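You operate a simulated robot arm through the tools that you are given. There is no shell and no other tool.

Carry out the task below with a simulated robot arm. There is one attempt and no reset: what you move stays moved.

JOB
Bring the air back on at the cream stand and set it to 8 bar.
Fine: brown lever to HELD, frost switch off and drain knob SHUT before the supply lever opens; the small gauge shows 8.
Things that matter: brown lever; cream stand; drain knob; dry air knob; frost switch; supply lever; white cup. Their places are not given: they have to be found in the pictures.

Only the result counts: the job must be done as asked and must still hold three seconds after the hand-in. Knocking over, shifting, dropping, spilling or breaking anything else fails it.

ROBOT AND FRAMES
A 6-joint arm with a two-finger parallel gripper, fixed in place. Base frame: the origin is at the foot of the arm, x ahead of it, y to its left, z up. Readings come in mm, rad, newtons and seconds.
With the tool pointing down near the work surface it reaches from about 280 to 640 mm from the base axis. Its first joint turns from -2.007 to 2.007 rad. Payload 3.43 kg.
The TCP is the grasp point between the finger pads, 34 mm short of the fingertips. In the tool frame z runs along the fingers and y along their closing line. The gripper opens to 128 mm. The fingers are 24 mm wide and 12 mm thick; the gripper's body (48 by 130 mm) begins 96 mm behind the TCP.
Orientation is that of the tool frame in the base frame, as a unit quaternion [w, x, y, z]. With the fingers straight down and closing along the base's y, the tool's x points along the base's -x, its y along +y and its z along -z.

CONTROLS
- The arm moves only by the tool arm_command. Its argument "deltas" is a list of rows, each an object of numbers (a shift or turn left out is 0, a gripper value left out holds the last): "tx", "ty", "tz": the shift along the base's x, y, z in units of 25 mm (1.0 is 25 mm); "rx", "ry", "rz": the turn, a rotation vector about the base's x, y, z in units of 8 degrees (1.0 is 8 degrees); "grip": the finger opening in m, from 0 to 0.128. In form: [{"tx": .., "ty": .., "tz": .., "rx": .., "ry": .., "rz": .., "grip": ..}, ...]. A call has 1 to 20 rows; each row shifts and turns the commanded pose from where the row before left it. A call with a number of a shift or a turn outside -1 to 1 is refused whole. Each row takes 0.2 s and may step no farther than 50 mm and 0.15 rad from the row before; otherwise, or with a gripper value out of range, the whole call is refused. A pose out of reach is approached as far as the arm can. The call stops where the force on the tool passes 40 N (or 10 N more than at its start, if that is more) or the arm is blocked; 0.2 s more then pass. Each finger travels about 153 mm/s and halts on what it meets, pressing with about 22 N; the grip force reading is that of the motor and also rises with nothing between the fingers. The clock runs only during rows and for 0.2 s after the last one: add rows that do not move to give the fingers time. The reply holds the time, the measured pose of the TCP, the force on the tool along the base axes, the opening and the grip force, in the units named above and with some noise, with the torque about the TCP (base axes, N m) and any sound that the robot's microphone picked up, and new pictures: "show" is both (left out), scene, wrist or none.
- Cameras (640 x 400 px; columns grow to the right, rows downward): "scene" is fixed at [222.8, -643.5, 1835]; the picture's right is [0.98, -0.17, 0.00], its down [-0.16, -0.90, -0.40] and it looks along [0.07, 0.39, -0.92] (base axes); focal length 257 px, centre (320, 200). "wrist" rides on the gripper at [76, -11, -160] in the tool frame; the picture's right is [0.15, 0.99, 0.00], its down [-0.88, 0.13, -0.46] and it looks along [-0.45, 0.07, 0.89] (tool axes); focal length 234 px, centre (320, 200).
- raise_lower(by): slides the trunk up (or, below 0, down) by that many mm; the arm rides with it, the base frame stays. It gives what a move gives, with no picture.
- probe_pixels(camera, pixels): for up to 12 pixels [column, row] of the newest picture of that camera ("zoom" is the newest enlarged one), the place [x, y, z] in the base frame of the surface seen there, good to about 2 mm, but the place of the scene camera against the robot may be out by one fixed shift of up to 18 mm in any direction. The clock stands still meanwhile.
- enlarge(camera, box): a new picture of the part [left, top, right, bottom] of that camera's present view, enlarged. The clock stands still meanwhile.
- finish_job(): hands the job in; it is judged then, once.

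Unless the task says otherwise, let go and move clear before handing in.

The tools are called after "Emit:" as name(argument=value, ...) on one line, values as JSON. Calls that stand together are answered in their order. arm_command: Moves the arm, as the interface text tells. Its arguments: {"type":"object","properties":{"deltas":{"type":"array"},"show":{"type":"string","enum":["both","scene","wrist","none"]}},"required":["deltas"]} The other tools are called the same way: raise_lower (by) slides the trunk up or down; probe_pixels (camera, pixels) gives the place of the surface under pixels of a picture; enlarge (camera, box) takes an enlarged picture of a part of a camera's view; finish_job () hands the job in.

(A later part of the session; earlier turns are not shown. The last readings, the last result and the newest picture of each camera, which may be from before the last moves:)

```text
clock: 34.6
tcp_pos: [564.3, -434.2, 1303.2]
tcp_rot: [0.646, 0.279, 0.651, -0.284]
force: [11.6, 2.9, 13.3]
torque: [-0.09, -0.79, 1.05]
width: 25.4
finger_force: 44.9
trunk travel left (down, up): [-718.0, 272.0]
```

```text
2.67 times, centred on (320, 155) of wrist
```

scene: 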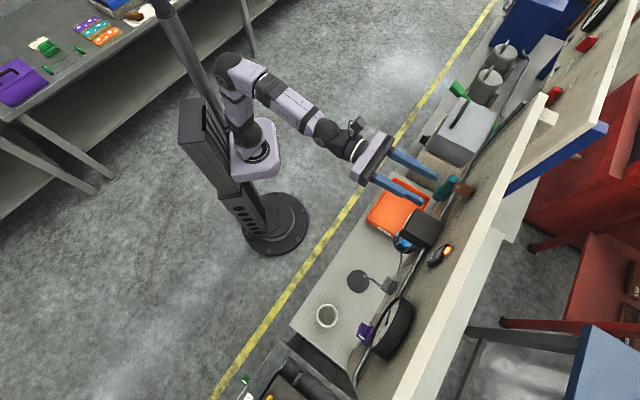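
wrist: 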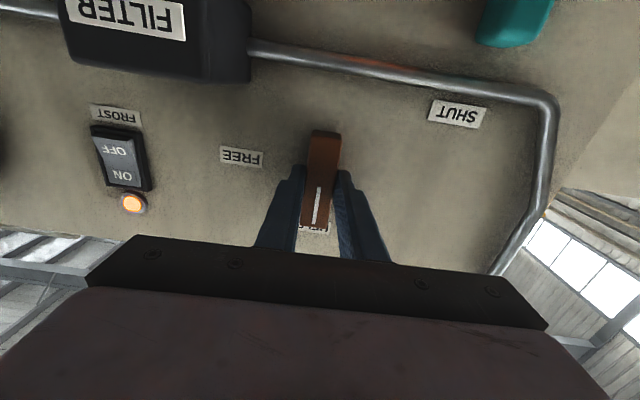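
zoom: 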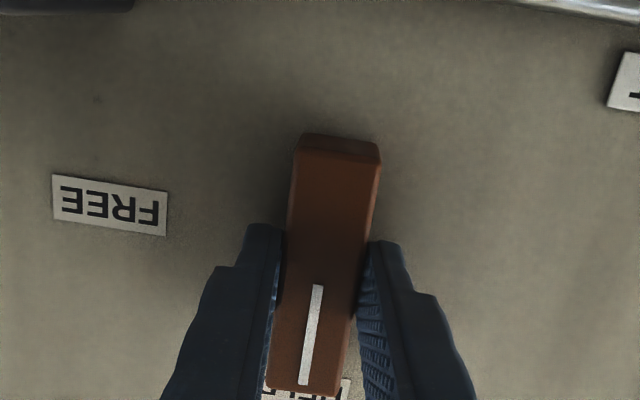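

The brown bar now points straight at HELD (zoom 315,340, mark over the HELD label). I release, back off, close the fingers and move in front of the frost switch.

Emit:
arm_command(deltas=[{"grip": 0.06}, {"grip": 0.06}, {"tx": -0.65, "ty": 0.67}, {"tx": -0.65, "ty": 0.67}, {"tx": -0.65, "ty": 0.67}, {"grip": 0.0}, {}], show="both")

Emit:
enlarge(camera="wrist", box=[60, 40, 460, 290])

```text
clock: 36.2
tcp_pos: [513.7, -386.2, 1301.5]
tcp_rot: [0.646, 0.282, 0.651, -0.284]
force: [0.2, 0.5, 0.4]
torque: [0.02, 0.01, -0.01]
width: 0.0
finger_force: 22.0
trunk travel left (down, up): [-718.0, 272.0]
```

scene: 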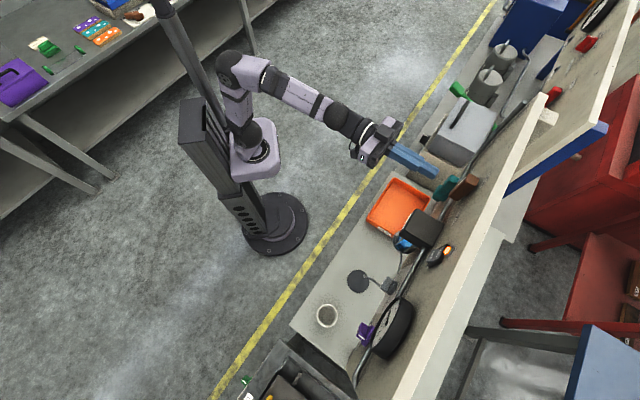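
wrist: 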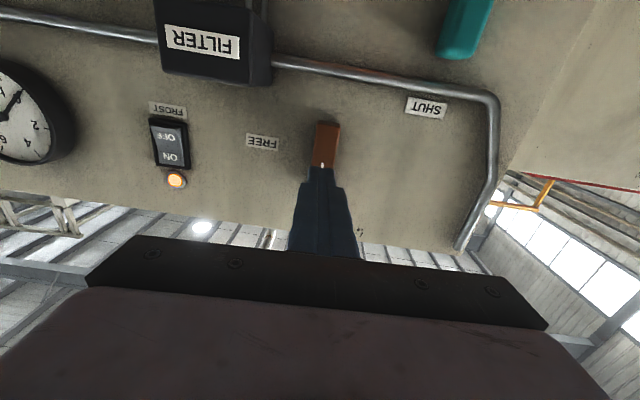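

```text
1.60 times, centred on (260, 165) of wrist
```

zoom: 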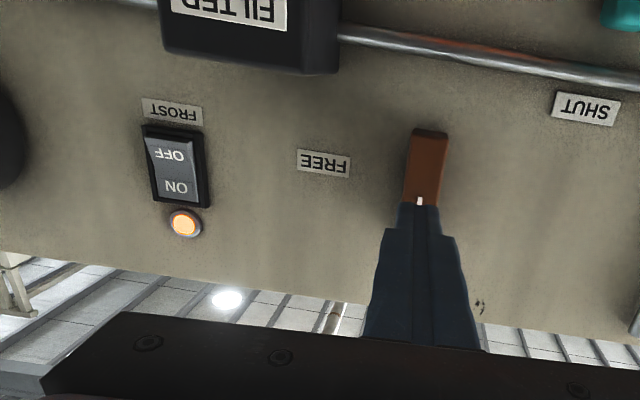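

The brown bar stays vertical. I probe the switch face for the press position.

Emit:
probe_pixels(camera="zoom", pixels=[[172, 155], [176, 186], [172, 143], [180, 200], [170, 132], [155, 160], [196, 160], [240, 180], [440, 100], [425, 150]])

```text
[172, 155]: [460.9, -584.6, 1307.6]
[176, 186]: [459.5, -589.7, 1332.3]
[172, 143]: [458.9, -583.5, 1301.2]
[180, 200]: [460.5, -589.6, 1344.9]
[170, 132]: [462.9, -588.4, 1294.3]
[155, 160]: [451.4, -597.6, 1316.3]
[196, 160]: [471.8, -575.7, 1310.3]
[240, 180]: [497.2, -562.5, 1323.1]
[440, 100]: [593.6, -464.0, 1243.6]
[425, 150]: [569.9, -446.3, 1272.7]
```

OFF half is at about (460,-584,1304), standing slightly proud. I slide across in front of it and approach to about 25 mm short.

Emit:
arm_command(deltas=[{"tx": -0.843, "ty": -0.82, "tz": 0.06}, {"tx": -0.843, "ty": -0.82}, {"tx": -0.843, "ty": -0.82}, {"tx": -0.843, "ty": -0.82}, {"tx": -0.843, "ty": -0.82}, {"tx": -0.843, "ty": -0.82}, {"tx": 0.626, "ty": -0.648}, {"tx": 0.626, "ty": -0.648}, {}], show="both")

Emit:
enlarge(camera="wrist", box=[200, 80, 440, 230])

```text
clock: 38.2
tcp_pos: [419.5, -542.3, 1304.1]
tcp_rot: [0.646, 0.282, 0.651, -0.284]
force: [-0.2, -0.7, -0.1]
torque: [0.02, 0.01, 0.01]
width: 0.0
finger_force: 22.0
trunk travel left (down, up): [-718.0, 272.0]
```

scene: 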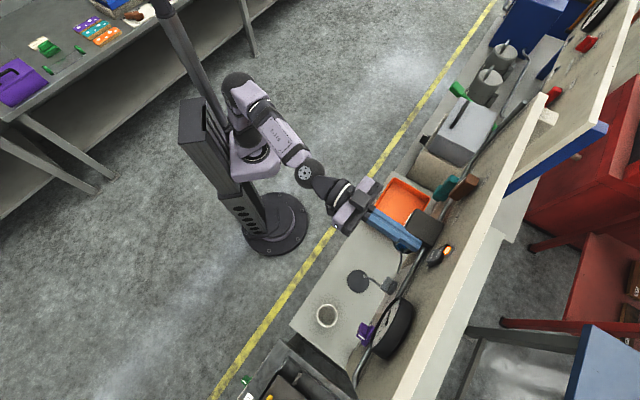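
wrist: 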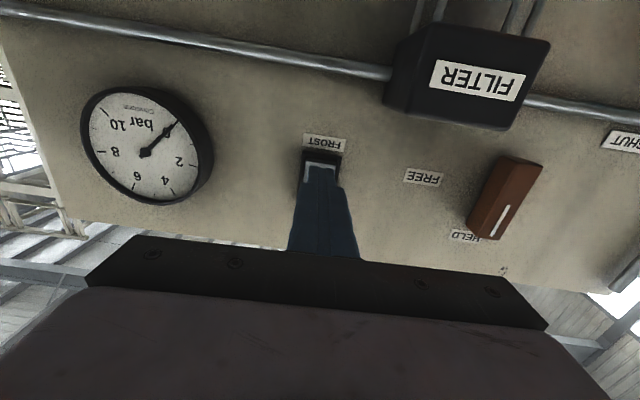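

```text
2.67 times, centred on (320, 155) of wrist
```

zoom: 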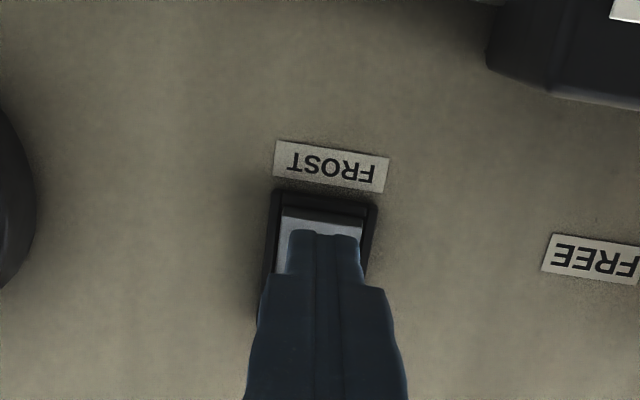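

The tips are lined up over the lower (OFF) half of the rocker. I raise 2 mm and press in gently by small steps.

Emit:
arm_command(deltas=[{"tx": 0.278, "ty": -0.288, "tz": 0.08}, {"tx": 0.278, "ty": -0.288}, {"tx": 0.083, "ty": -0.086}, {"tx": 0.083, "ty": -0.086}, {"tx": 0.083, "ty": -0.086}, {}], show="both")

```text
clock: 39.6
tcp_pos: [436.9, -561.6, 1304.9]
tcp_rot: [0.644, 0.283, 0.651, -0.284]
force: [-11.8, 12.3, -10.8]
torque: [0.06, 0.19, 0.13]
width: 0.0
finger_force: 21.4
trunk travel left (down, up): [-718.0, 272.0]
heard: click
```

scene: 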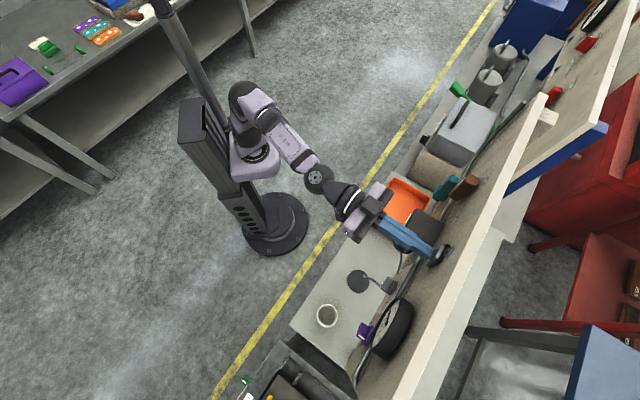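
wrist: 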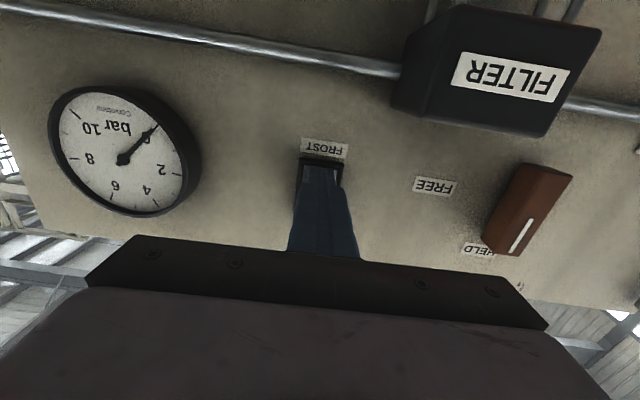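

A click was heard and the orange lamp seems out in the scene picture (447,250). I back off and check the switch.

Emit:
arm_command(deltas=[{"tx": -0.556, "ty": 0.576}, {"tx": -0.556, "ty": 0.576}, {"tx": -0.695, "ty": 0.72}, {"tx": -0.695, "ty": 0.72}, {"tx": 0.72, "ty": 0.695}, {"tx": 0.72, "ty": 0.695}, {}], show="both")

Emit:
enlarge(camera="wrist", box=[60, 40, 460, 290])

```text
clock: 41.2
tcp_pos: [412.7, -463.3, 1306.1]
tcp_rot: [0.645, 0.282, 0.651, -0.284]
force: [0.0, -0.3, -0.2]
torque: [-0.01, -0.02, -0.02]
width: 0.0
finger_force: 22.2
trunk travel left (down, up): [-718.0, 272.0]
```

scene: 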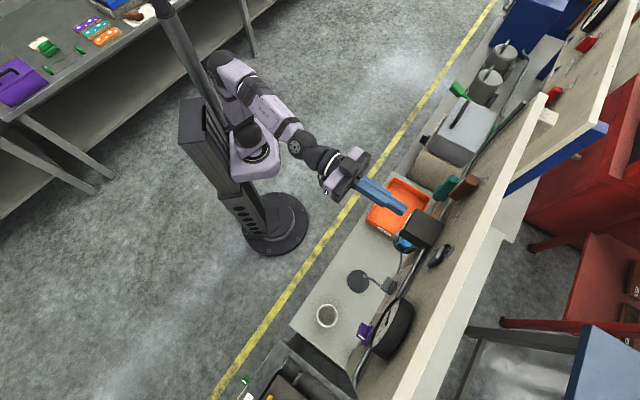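
wrist: 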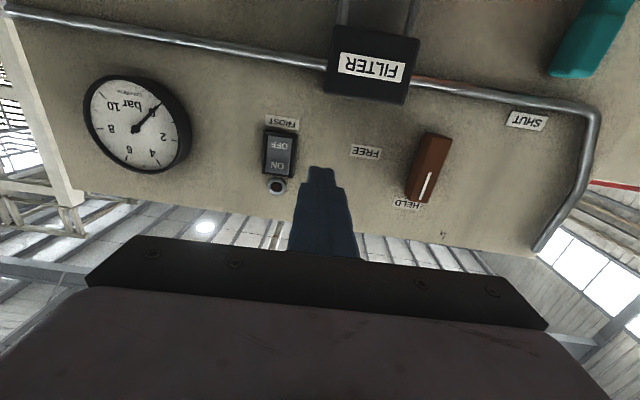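

```text
1.60 times, centred on (260, 165) of wrist
```

zoom: 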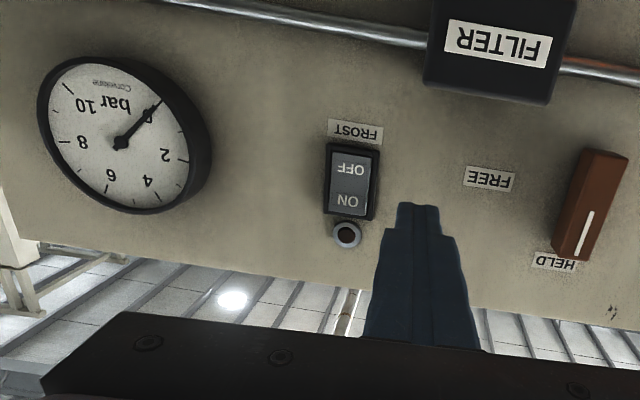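

The frost lamp is out and the rocker is at OFF. Next is the drain knob: I back away to the right, roll the gripper a further 90° so it closes vertically with room to turn counter-clockwise, and lower the trunk.

Emit:
arm_command(deltas=[{"tx": -0.908, "ty": -0.214}, {"tx": -0.908, "ty": -0.214}, {"tx": -0.908, "ty": -0.214}, {"tx": -0.908, "ty": -0.214}, {"tx": -0.908, "ty": -0.214}, {"rx": 0.695, "ry": -0.72, "grip": 0.06}, {"rx": 0.695, "ry": -0.72}, {"rx": 0.695, "ry": -0.72}, {"rx": 0.695, "ry": -0.72}, {"rx": 0.695, "ry": -0.72}, {"rx": 0.695, "ry": -0.72}, {"rx": 0.695, "ry": -0.72}, {"rx": 0.695, "ry": -0.72}, {"rx": 0.695, "ry": -0.72}, {"rx": 0.695, "ry": -0.72}, {"rx": 0.695, "ry": -0.72}, {"rx": 0.174, "ry": -0.18}], show="both")

```text
clock: 44.8
tcp_pos: [298.0, -489.6, 1306.1]
tcp_rot: [0.649, 0.661, 0.269, 0.264]
force: [0.3, 0.0, -0.1]
torque: [-0.05, 0.01, 0.0]
width: 60.0
finger_force: 0.0
trunk travel left (down, up): [-718.0, 272.0]
```

scene: 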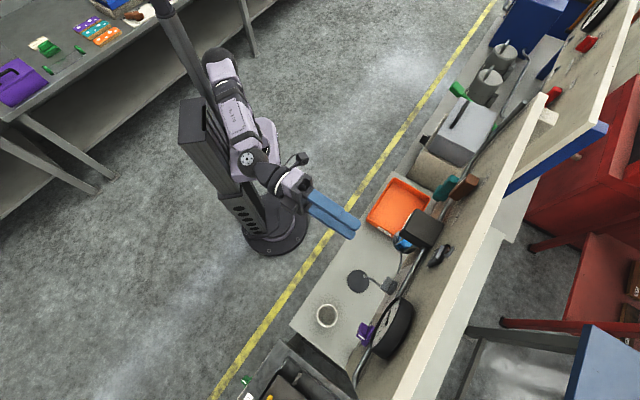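
wrist: 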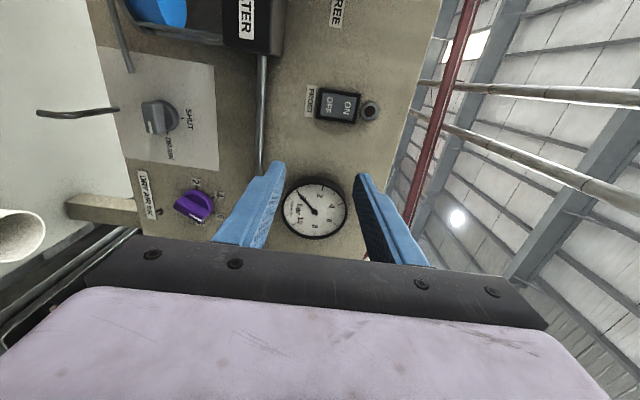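

The drain knob is at (158,117) with its spout at (80,112). I probe the knob, its pointer and the purple knob and gauge from here.

Emit:
probe_pixels(camera="wrist", pixels=[[152, 118], [148, 105], [155, 130], [172, 115], [200, 100], [105, 110], [60, 112], [190, 207], [205, 203], [317, 210], [20, 235], [345, 210]])

Emit:
enlarge(camera="wrist", box=[40, 50, 240, 235])

```text
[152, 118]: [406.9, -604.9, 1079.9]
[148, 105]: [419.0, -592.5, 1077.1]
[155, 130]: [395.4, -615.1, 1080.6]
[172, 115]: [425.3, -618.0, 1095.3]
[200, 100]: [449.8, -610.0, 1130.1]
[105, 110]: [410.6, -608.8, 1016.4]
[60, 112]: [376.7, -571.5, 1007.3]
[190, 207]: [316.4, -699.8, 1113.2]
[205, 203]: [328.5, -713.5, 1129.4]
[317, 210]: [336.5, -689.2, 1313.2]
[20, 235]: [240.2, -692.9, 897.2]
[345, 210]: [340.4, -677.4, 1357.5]
```

```text
2.16 times, centred on (140, 142) of wrist
```

zoom: 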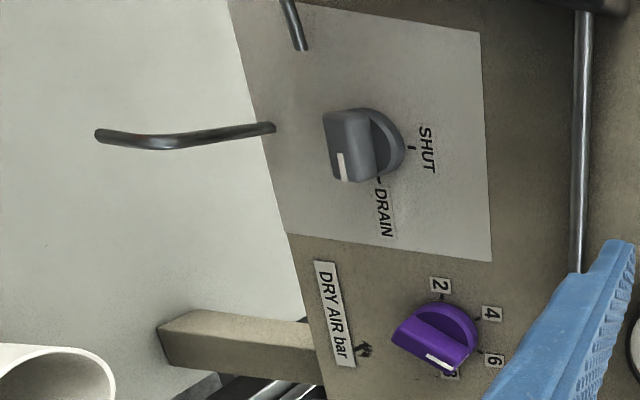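

I refine the knob's front-face corners from the enlarged picture.

Emit:
probe_pixels(camera="zoom", pixels=[[328, 120], [340, 120], [328, 145], [336, 178], [345, 145], [355, 145], [370, 145], [360, 180], [398, 150], [412, 148], [380, 180], [460, 100]])

```text
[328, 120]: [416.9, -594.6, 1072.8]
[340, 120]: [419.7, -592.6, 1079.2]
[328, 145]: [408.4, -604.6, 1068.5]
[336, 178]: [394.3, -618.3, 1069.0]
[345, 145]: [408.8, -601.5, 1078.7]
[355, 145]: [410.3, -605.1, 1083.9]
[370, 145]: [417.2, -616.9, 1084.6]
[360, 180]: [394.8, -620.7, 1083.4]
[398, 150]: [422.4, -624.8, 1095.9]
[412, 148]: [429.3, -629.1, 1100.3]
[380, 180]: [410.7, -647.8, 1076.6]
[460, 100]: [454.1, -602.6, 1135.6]
```

Drain bar is centred at about u=128, z=1076, front at f≈717 (panel about 750), with the spout 60 mm below. I lower the trunk 230 mm and set a 44 mm opening.

Emit:
raise_lower(by=-230)

Emit:
arm_command(deltas=[{"grip": 0.046}, {"tx": 0.64, "ty": -0.66}, {"tx": 0.64, "ty": -0.66}, {"tx": 0.64, "ty": -0.66}, {}], show="both")

Emit:
enlarge(camera="wrist", box=[200, 80, 440, 230])

```text
clock: 47.2
tcp_pos: [298.4, -488.4, 1076.0]
tcp_rot: [0.649, 0.661, 0.27, 0.263]
force: [0.5, -0.3, 0.7]
torque: [-0.01, 0.01, 0.01]
width: 59.9
finger_force: 0.0
trunk travel left (down, up): [-488.0, 502.0]
```

```text
clock: 48.4
tcp_pos: [346.3, -538.0, 1074.1]
tcp_rot: [0.648, 0.661, 0.271, 0.262]
force: [-0.5, -0.1, -0.5]
torque: [-0.01, -0.01, 0.01]
width: 46.3
finger_force: 0.0
trunk travel left (down, up): [-488.0, 502.0]
```

scene: 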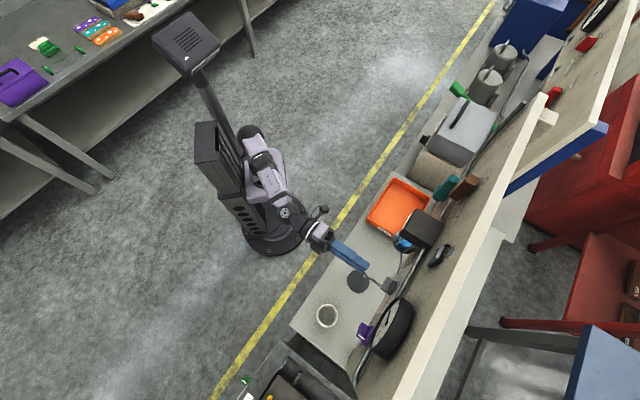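
wrist: 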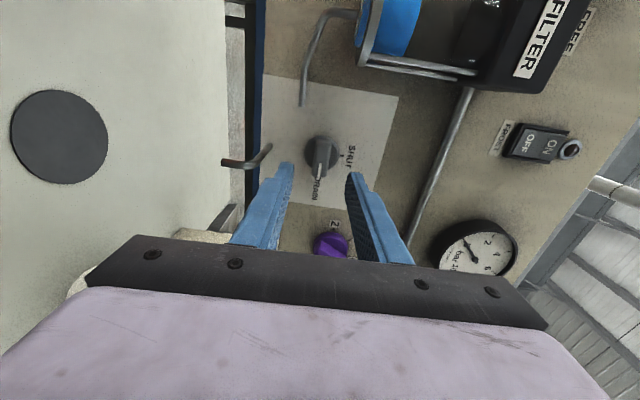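

```text
2.67 times, centred on (320, 155) of wrist
```

zoom: 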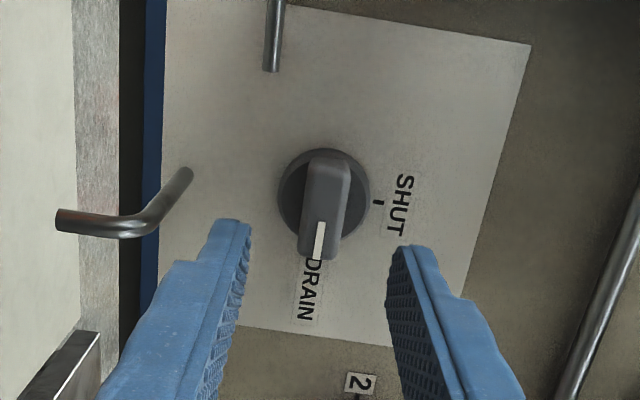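

The knob's bar lies between the fingers, nearly parallel. I correct by 4 mm right and 2 mm up, advance to the grasp depth and close.

Emit:
arm_command(deltas=[{"tx": -0.115, "ty": -0.111, "tz": 0.08}, {"tx": 0.667, "ty": -0.691}, {"tx": 0.667, "ty": -0.691}, {"tx": 0.667, "ty": -0.691}, {}], show="wrist")

Emit:
enlarge(camera="wrist", box=[200, 80, 440, 230])

```text
clock: 49.6
tcp_pos: [393.4, -592.9, 1078.0]
tcp_rot: [0.649, 0.66, 0.271, 0.263]
force: [0.9, 0.3, -0.3]
torque: [0.02, -0.01, 0.02]
width: 45.8
finger_force: 0.1
trunk travel left (down, up): [-488.0, 502.0]
```

wrist: 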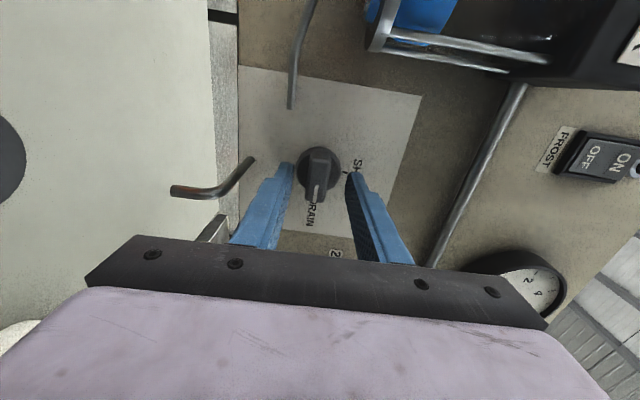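

```text
2.67 times, centred on (320, 155) of wrist
```

zoom: 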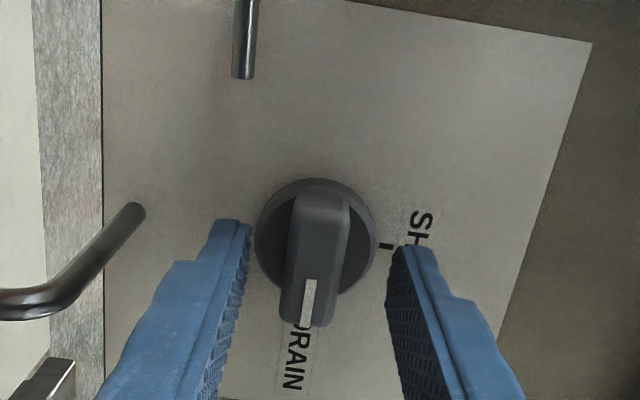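

Well centred. I close on the bar.

Emit:
arm_command(deltas=[{"grip": 0.025}, {"grip": 0.0}, {"grip": 0.0}], show="wrist")

```text
clock: 50.4
tcp_pos: [393.5, -592.7, 1075.0]
tcp_rot: [0.648, 0.662, 0.27, 0.262]
force: [-4.0, 7.0, -11.0]
torque: [-0.31, -0.29, 0.03]
width: 18.2
finger_force: 44.7
trunk travel left (down, up): [-488.0, 502.0]
```

wrist: 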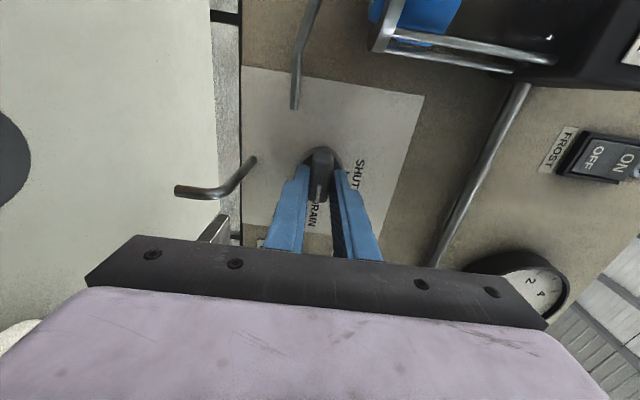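

Gripped at 18 mm; the knob axis is about 3 mm lower than commanded. I ease down 3 mm and turn counter-clockwise in steps.

Emit:
arm_command(deltas=[{"tz": -0.12}, {"rx": -0.695, "ry": 0.72}, {"rx": -0.695, "ry": 0.72}, {"rx": -0.695, "ry": 0.72}, {"rx": -0.695, "ry": 0.72}], show="wrist")

```text
clock: 51.6
tcp_pos: [393.1, -593.6, 1075.6]
tcp_rot: [0.698, 0.562, 0.439, 0.069]
force: [3.1, 0.8, 2.3]
torque: [-0.75, -0.75, -0.28]
width: 18.1
finger_force: 44.7
trunk travel left (down, up): [-488.0, 502.0]
```

wrist: 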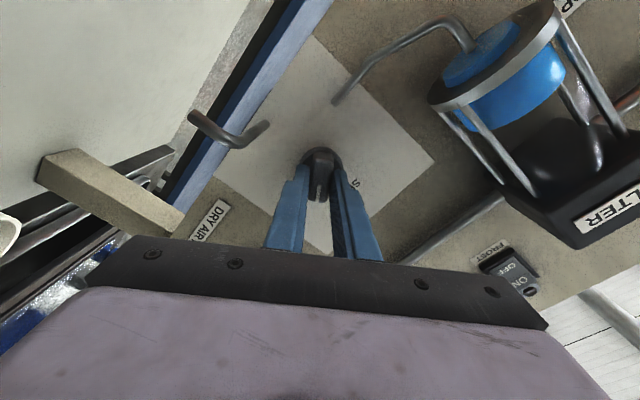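

Turning freely. I complete the remaining 58°.

Emit:
arm_command(deltas=[{"rx": -0.695, "ry": 0.72}, {"rx": -0.695, "ry": 0.72}, {"rx": -0.695, "ry": 0.72}, {"rx": -0.695, "ry": 0.72}, {"rx": -0.695, "ry": 0.72}, {"rx": -0.695, "ry": 0.72}, {"rx": -0.695, "ry": 0.72}, {"rx": -0.174, "ry": 0.18}, {}], show="both")

Emit:
enlarge(camera="wrist", box=[200, 80, 440, 230])

```text
clock: 53.6
tcp_pos: [395.5, -592.1, 1076.3]
tcp_rot: [0.647, 0.279, 0.65, -0.284]
force: [9.3, 0.2, 14.4]
torque: [-0.15, -0.72, 0.87]
width: 18.2
finger_force: 44.7
trunk travel left (down, up): [-488.0, 502.0]
```

scene: 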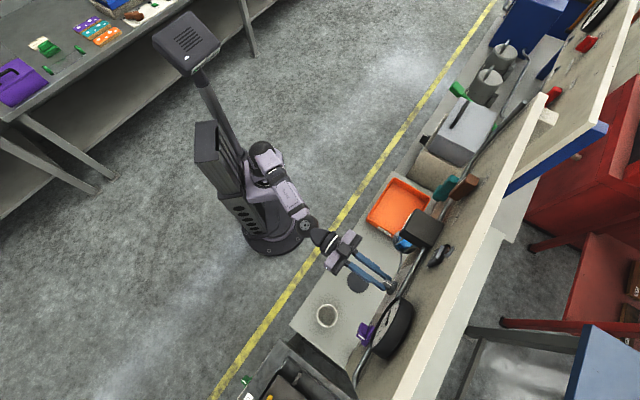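
wrist: 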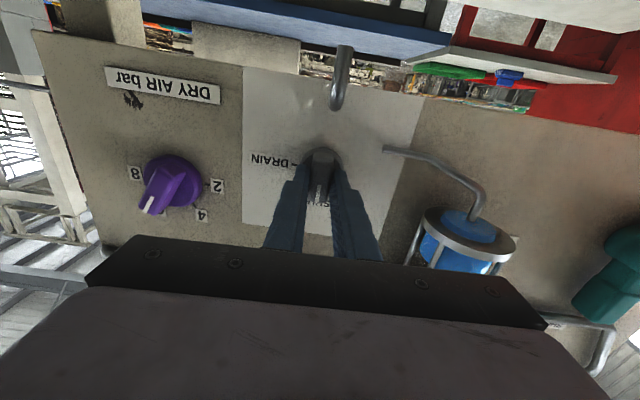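

```text
2.67 times, centred on (320, 155) of wrist
```

zoom: 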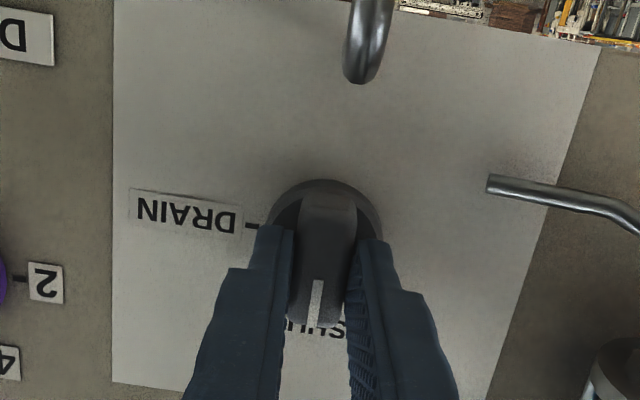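

The knob mark now points at SHUT. I release, back straight off and confirm.

Emit:
arm_command(deltas=[{"grip": 0.046}, {"grip": 0.046}, {"tx": -0.667, "ty": 0.691}, {"tx": -0.667, "ty": 0.691}, {"tx": -0.667, "ty": 0.691}, {"tx": -0.667, "ty": 0.691}, {"tx": -0.667, "ty": 0.691}, {}], show="wrist")

Emit:
enlarge(camera="wrist", box=[160, 60, 400, 210])

```text
clock: 55.4
tcp_pos: [308.8, -506.1, 1074.6]
tcp_rot: [0.645, 0.282, 0.651, -0.284]
force: [-0.2, 0.3, 0.0]
torque: [0.01, 0.01, -0.01]
width: 46.3
finger_force: 0.1
trunk travel left (down, up): [-488.0, 502.0]
```

wrist: 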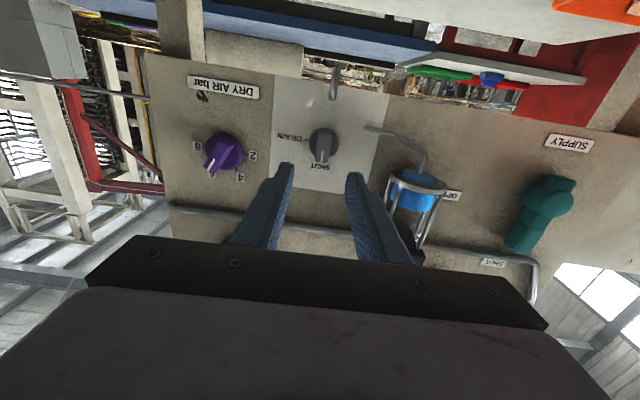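

```text
2.67 times, centred on (280, 135) of wrist
```

zoom: 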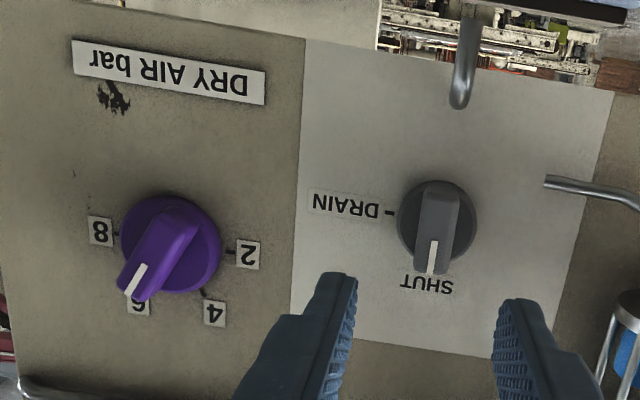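

Drain is confirmed at SHUT (zoom 440,235). Before opening the supply I check brown HELD and frost OFF are still as left, and probe the supply lever from the current views.

Emit:
enlarge(camera="wrist", box=[440, 120, 640, 290])

Emit:
probe_pixels(camera="wrist", pixels=[[556, 185], [545, 200], [535, 220], [525, 240], [515, 245], [532, 246], [520, 225], [550, 225], [565, 205], [600, 220], [485, 225], [222, 150]])

Emit:
enlarge(camera="scene", box=[390, 160, 490, 280])

```text
2.35 times, centred on (540, 205) of wrist
```

zoom: 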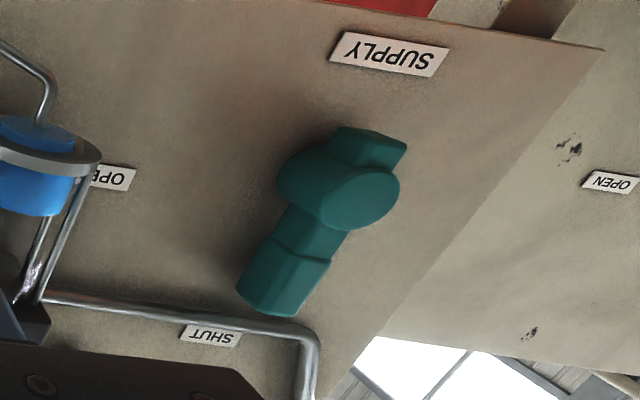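

```text
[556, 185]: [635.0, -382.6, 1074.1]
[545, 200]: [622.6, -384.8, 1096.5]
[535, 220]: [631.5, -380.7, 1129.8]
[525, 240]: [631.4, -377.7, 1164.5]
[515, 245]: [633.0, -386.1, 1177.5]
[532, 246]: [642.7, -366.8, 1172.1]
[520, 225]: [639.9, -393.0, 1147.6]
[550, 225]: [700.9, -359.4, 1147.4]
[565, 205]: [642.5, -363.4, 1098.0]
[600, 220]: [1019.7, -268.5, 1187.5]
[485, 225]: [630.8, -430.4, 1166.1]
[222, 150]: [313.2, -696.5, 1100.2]
```

```text
3.33 times, centred on (440, 220) of scene
```

zoom: 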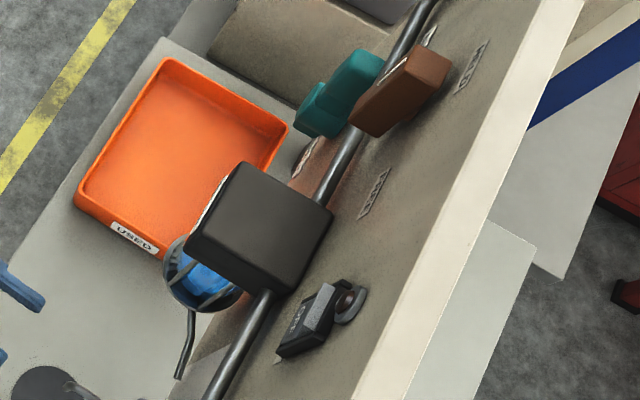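

The handle is about 24 mm wide, centred at u≈-197, hub near z≈1102, front at f≈711. Before moving there I probe the neighbouring grey box, the tray and the arm's own shoulder height in the scene.

Emit:
probe_pixels(camera="scene", pixels=[[465, 130], [445, 150], [458, 115], [435, 175], [425, 140], [268, 160], [280, 190], [303, 225], [255, 175], [370, 225], [400, 185]])

Emit:
enlarge(camera="scene", box=[180, 100, 420, 300])

```text
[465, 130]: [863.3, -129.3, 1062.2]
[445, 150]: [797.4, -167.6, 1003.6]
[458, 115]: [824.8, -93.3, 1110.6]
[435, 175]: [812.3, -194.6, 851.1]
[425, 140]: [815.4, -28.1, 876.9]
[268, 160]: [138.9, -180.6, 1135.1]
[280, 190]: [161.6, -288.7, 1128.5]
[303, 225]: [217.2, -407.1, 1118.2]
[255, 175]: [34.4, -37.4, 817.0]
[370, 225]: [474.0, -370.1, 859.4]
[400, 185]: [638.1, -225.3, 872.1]
```

```text
2.00 times, centred on (300, 200) of scene
```

zoom: 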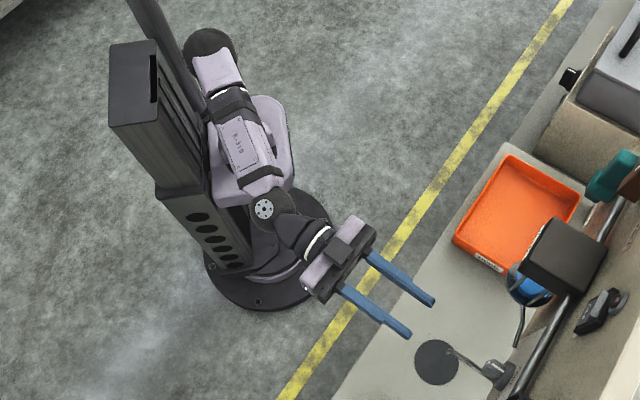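

The grey box on the neighbouring bench starts well beyond the lever (u below -440), and the shoulder sits low now, so I'll raise the trunk 150 mm for reach. Then I move with closed fingers to the left of the supply lever, staying clear of the filter.

Emit:
raise_lower(by=150)

Emit:
arm_command(deltas=[{"tx": 0.856, "ty": 0.863, "tz": -0.2, "grip": 0.0}, {"tx": 0.856, "ty": 0.863, "tz": -0.2}, {"tx": 0.856, "ty": 0.863, "tz": -0.2}, {"tx": 0.856, "ty": 0.863, "tz": -0.2}, {"tx": 0.856, "ty": 0.863, "tz": -0.2}, {"tx": 0.856, "ty": 0.863, "tz": -0.2}, {"tx": 0.856, "ty": 0.863, "tz": -0.2}, {"tx": 0.856, "ty": 0.863, "tz": -0.2}, {"tx": 0.856, "ty": 0.863, "tz": -0.2}, {"tx": 0.856, "ty": 0.863, "tz": -0.2}, {"tx": 0.856, "ty": 0.863, "tz": -0.2}, {"tx": 0.856, "ty": 0.863, "tz": -0.2}, {}], show="both")

```text
clock: 57.1
tcp_pos: [310.2, -505.9, 1224.4]
tcp_rot: [0.645, 0.282, 0.651, -0.284]
force: [0.5, 0.6, 0.0]
torque: [0.02, -0.01, -0.02]
width: 46.2
finger_force: 0.0
trunk travel left (down, up): [-638.0, 352.0]
```

```text
clock: 59.9
tcp_pos: [566.0, -247.7, 1165.6]
tcp_rot: [0.645, 0.283, 0.65, -0.284]
force: [0.6, -0.1, 0.2]
torque: [0.0, -0.01, -0.02]
width: 0.0
finger_force: 21.9
trunk travel left (down, up): [-638.0, 352.0]
```

scene: 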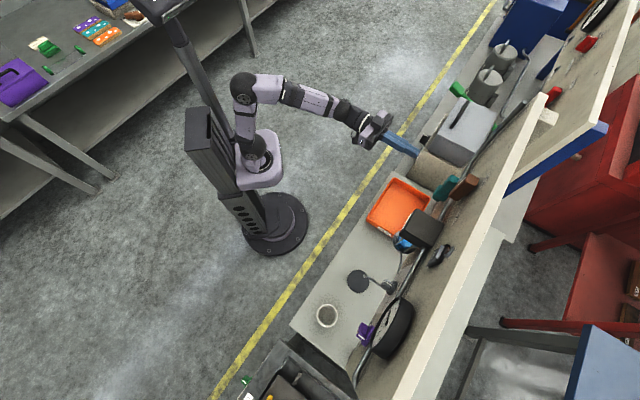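
wrist: 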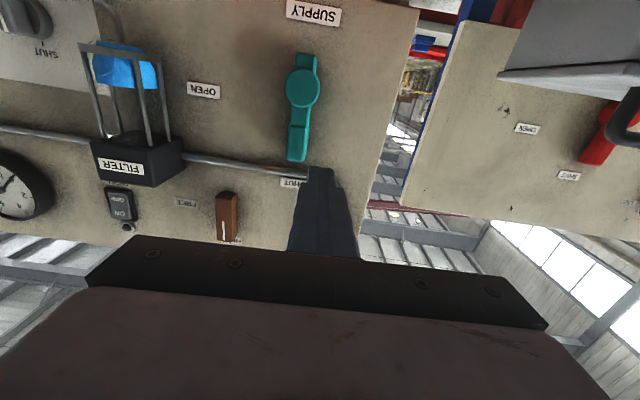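

Clear view: hub at (302,88), handle tip at (297,160). I probe these for the pivot.

Emit:
probe_pixels(camera="wrist", pixels=[[302, 88], [287, 88], [316, 88], [302, 75], [302, 104], [298, 130], [298, 155], [290, 145], [306, 145], [340, 130], [302, 58], [240, 130]])

```text
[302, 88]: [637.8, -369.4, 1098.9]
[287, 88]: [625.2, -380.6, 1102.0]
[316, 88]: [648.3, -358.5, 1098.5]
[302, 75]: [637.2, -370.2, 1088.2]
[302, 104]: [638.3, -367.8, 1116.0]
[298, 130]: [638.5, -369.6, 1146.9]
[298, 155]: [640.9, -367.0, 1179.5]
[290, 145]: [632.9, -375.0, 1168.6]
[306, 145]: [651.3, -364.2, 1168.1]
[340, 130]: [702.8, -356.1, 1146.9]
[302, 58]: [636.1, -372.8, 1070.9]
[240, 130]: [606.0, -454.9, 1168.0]
```

Pivot is about u=-202, z=1100 with the handle front at f≈710 and panel at 745. I shift 10 mm further left and advance beside the handle.

Emit:
arm_command(deltas=[{"tx": 0.288, "ty": 0.28, "tz": -0.06}, {"tx": 0.584, "ty": -0.605}, {"tx": 0.584, "ty": -0.605}, {"tx": 0.584, "ty": -0.605}, {"tx": 0.584, "ty": -0.605}, {"tx": 0.584, "ty": -0.605}, {"tx": 0.584, "ty": -0.605}, {}], show="both")

Emit:
enlarge(camera="wrist", box=[200, 40, 440, 230])

```text
clock: 61.7
tcp_pos: [661.4, -331.2, 1163.4]
tcp_rot: [0.646, 0.282, 0.65, -0.284]
force: [-0.6, -0.8, 0.0]
torque: [-0.02, 0.03, 0.0]
width: 0.0
finger_force: 22.1
trunk travel left (down, up): [-638.0, 352.0]
```

scene: 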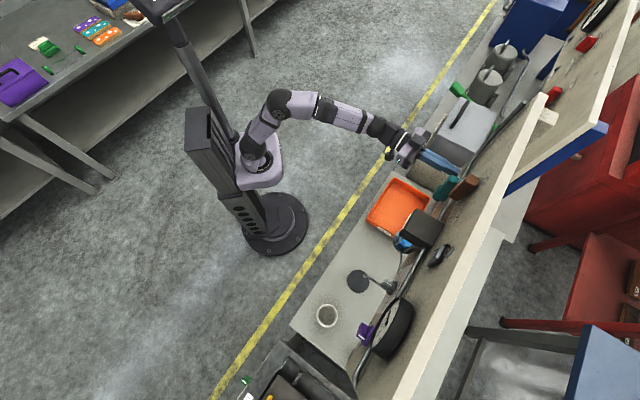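
wrist: 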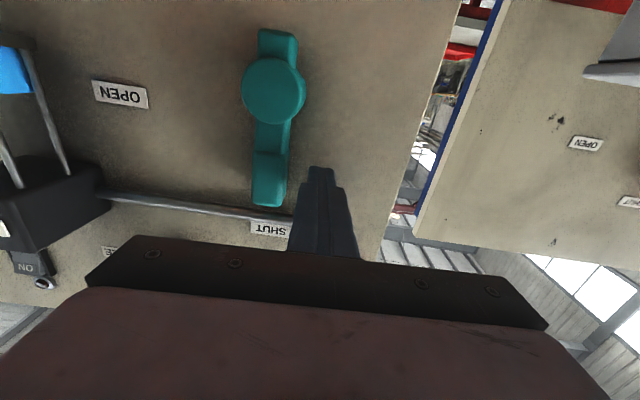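

```text
2.11 times, centred on (320, 135) of wrist
```

zoom: 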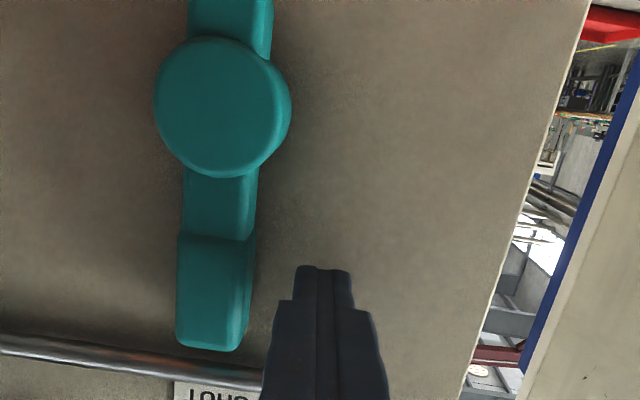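

The closed fingers are just left of the handle (image right of it). I push it clockwise along an arc, first 30°.

Emit:
arm_command(deltas=[{"tx": -0.634, "ty": -0.612}, {"tx": -0.242, "ty": -0.234, "tz": 0.07}, {"tx": -0.242, "ty": -0.234, "tz": 0.07}, {"tx": -0.246, "ty": -0.237, "tz": -0.018}, {"tx": -0.246, "ty": -0.237, "tz": -0.018}], show="wrist")

```text
clock: 62.9
tcp_pos: [622.2, -371.0, 1165.6]
tcp_rot: [0.645, 0.283, 0.65, -0.285]
force: [0.1, 0.1, -0.7]
torque: [-0.01, -0.01, -0.03]
width: 0.0
finger_force: 21.7
trunk travel left (down, up): [-638.0, 352.0]
```

wrist: 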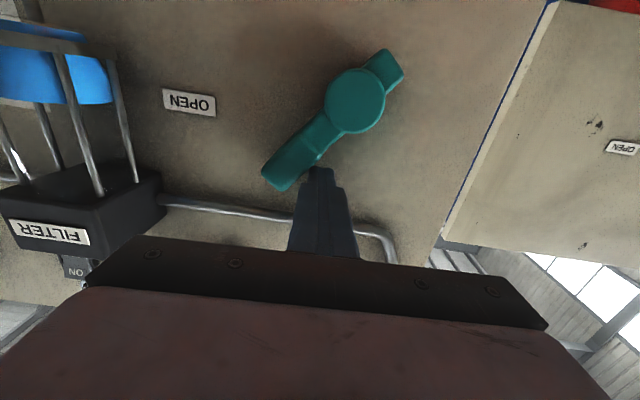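

The lever has swung about 35° with little force. I continue the arc.

Emit:
arm_command(deltas=[{"tx": -0.235, "ty": -0.227, "tz": -0.106}, {"tx": -0.235, "ty": -0.227, "tz": -0.106}, {"tx": -0.209, "ty": -0.202, "tz": -0.186}, {"tx": -0.209, "ty": -0.202, "tz": -0.186}, {"tx": -0.166, "ty": -0.16, "tz": -0.256}, {"tx": -0.166, "ty": -0.16, "tz": -0.256}], show="wrist")

```text
clock: 64.3
tcp_pos: [591.0, -400.2, 1137.9]
tcp_rot: [0.645, 0.282, 0.651, -0.284]
force: [0.0, -0.1, 0.1]
torque: [-0.01, 0.0, 0.0]
width: 0.1
finger_force: 21.9
trunk travel left (down, up): [-638.0, 352.0]
```

wrist: 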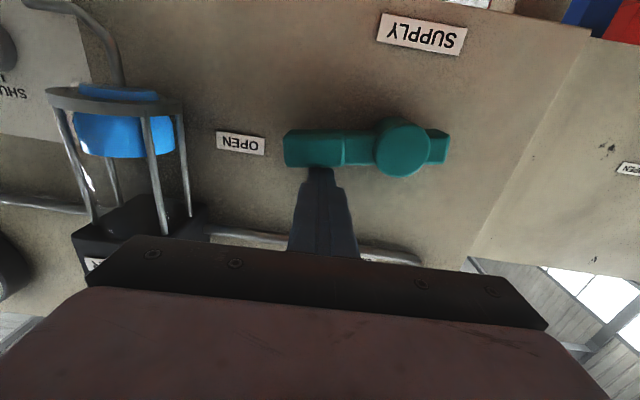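

The handle's free end is still slightly high of horizontal (about 10° short of OPEN). I push the last bit down.

Emit:
arm_command(deltas=[{"tx": -0.112, "ty": -0.108, "tz": -0.306}, {"tx": -0.112, "ty": -0.108, "tz": -0.306}, {}], show="wrist")

Emit:
enlarge(camera="wrist", box=[200, 40, 480, 230])

```text
clock: 65.2
tcp_pos: [588.3, -401.2, 1135.8]
tcp_rot: [0.655, 0.277, 0.643, -0.285]
force: [2.6, 3.9, 4.9]
torque: [-0.05, -0.06, 0.07]
width: 0.1
finger_force: 22.3
trunk travel left (down, up): [-638.0, 352.0]
stopped in row 3: the force on the tool passed its limit at 41 N (the readings are from after the stop); the commanded pose is now the measured one
```

wrist: 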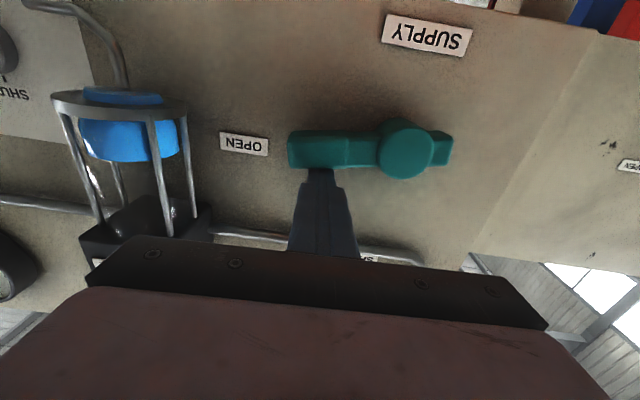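

```text
2.11 times, centred on (340, 135) of wrist
```

zoom: 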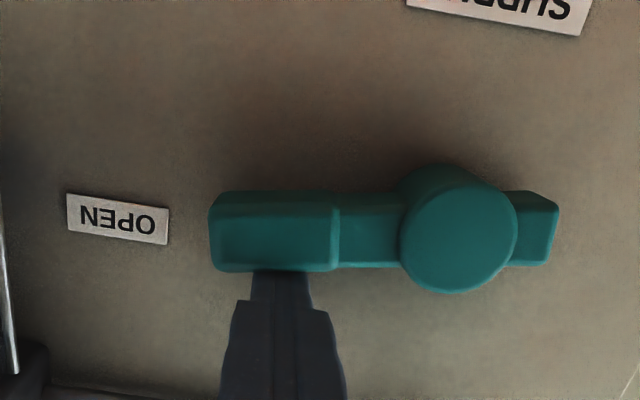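

The lever met its stop, lying level beside OPEN. I lift off, back away and look at the gauge.

Emit:
arm_command(deltas=[{"tz": 0.3}, {"tx": -0.667, "ty": 0.691}, {"tx": -0.667, "ty": 0.691}, {"tx": -0.667, "ty": 0.691}, {"tx": -0.667, "ty": 0.691}, {"tx": -0.667, "ty": 0.691}, {}], show="both")

Emit:
enlarge(camera="wrist", box=[0, 40, 320, 240])

Emit:
enlarge(camera="scene", box=[340, 260, 440, 380])

```text
clock: 66.8
tcp_pos: [504.1, -316.7, 1141.7]
tcp_rot: [0.654, 0.278, 0.643, -0.286]
force: [0.9, 0.2, -1.3]
torque: [0.01, -0.03, 0.0]
width: 0.2
finger_force: 21.6
trunk travel left (down, up): [-638.0, 352.0]
```

scene: 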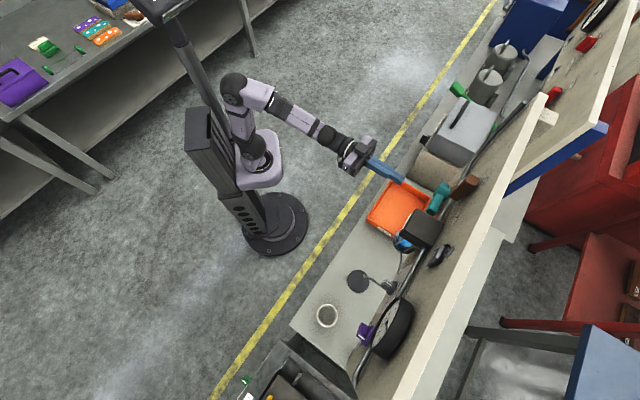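
wrist: 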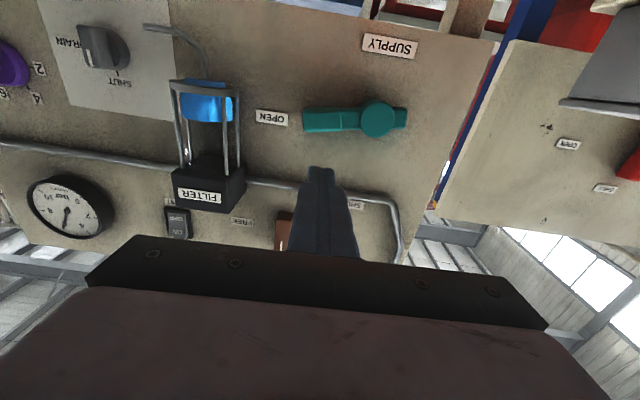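

```text
2.00 times, centred on (160, 140) of wrist
```

zoom: 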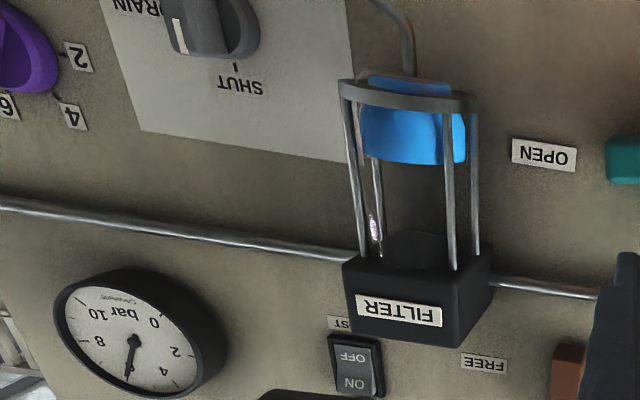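

```text
3.33 times, centred on (390, 320) of scene
```

zoom: 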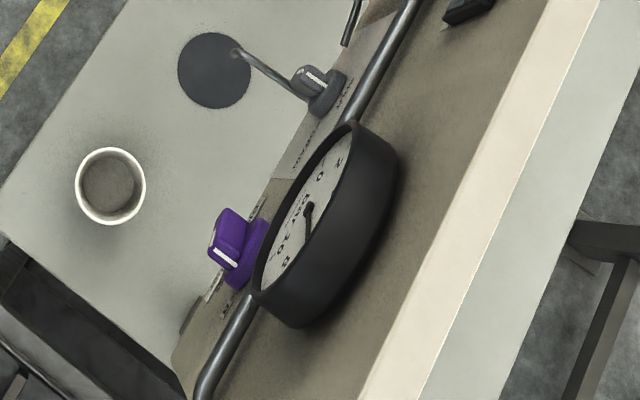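

The supply is on and the gauge needle now points to about 5.5–6 (zoom 130,360). Next I go to the purple DRY AIR knob, straightening the tool and rolling to about 220° to match its bar.

Emit:
arm_command(deltas=[{"tx": -0.861, "ty": -0.761, "tz": -0.096, "rx": 0.093, "ry": 0.09, "rz": 0.122}, {"tx": -0.861, "ty": -0.761, "tz": -0.096}, {"tx": -0.861, "ty": -0.761, "tz": -0.096}, {"tx": -0.861, "ty": -0.761, "tz": -0.096}, {"tx": -0.861, "ty": -0.761, "tz": -0.096}, {"tx": -0.861, "ty": -0.761, "tz": -0.096}, {"tx": -0.861, "ty": -0.761, "tz": -0.096}, {"tx": -0.861, "ty": -0.761, "tz": -0.096}, {"tx": -0.861, "ty": -0.761, "tz": -0.096}, {"tx": -0.861, "ty": -0.761, "tz": -0.096}, {"tx": -0.861, "ty": -0.761, "tz": -0.096, "grip": 0.05}, {"tx": -0.861, "ty": -0.761, "tz": -0.096}, {"tx": -0.861, "ty": -0.761, "tz": -0.096}, {"tx": -0.861, "ty": -0.761, "tz": -0.096}, {}], show="both")

Emit:
enlarge(camera="wrist", box=[200, 40, 440, 230])

```text
clock: 70.0
tcp_pos: [201.3, -584.0, 1108.2]
tcp_rot: [0.651, 0.275, 0.652, -0.276]
force: [0.0, -0.4, 0.3]
torque: [0.0, 0.0, -0.02]
width: 50.0
finger_force: 0.1
trunk travel left (down, up): [-638.0, 352.0]
```

scene: 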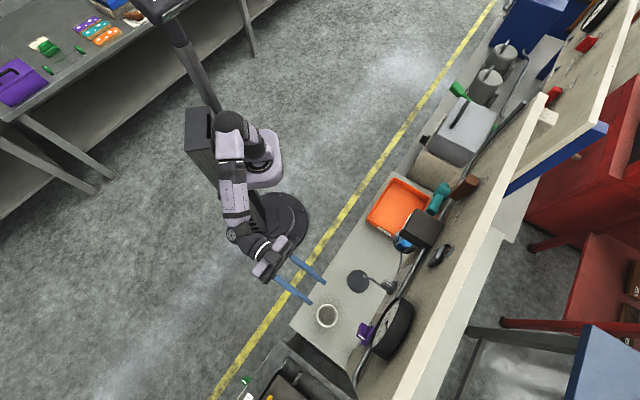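
wrist: 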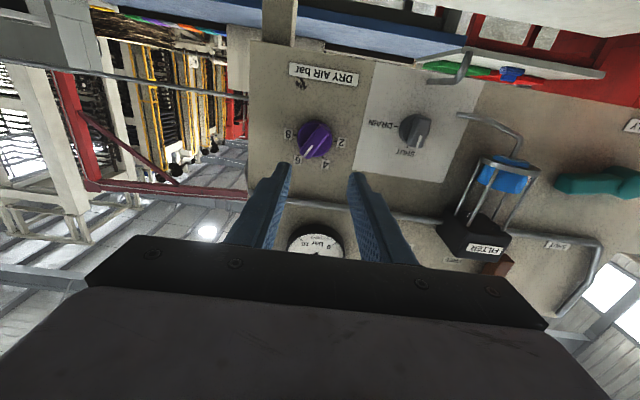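

```text
2.11 times, centred on (320, 135) of wrist
```

zoom: 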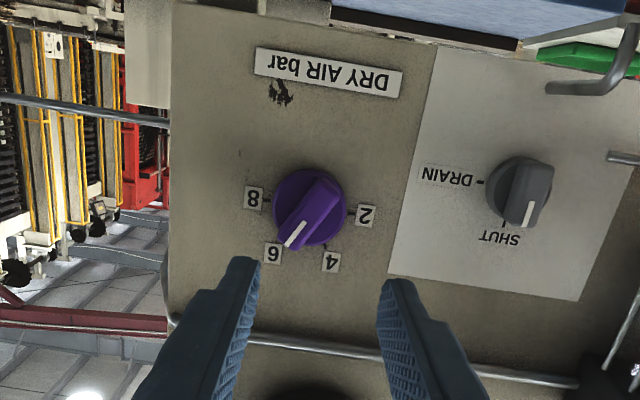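

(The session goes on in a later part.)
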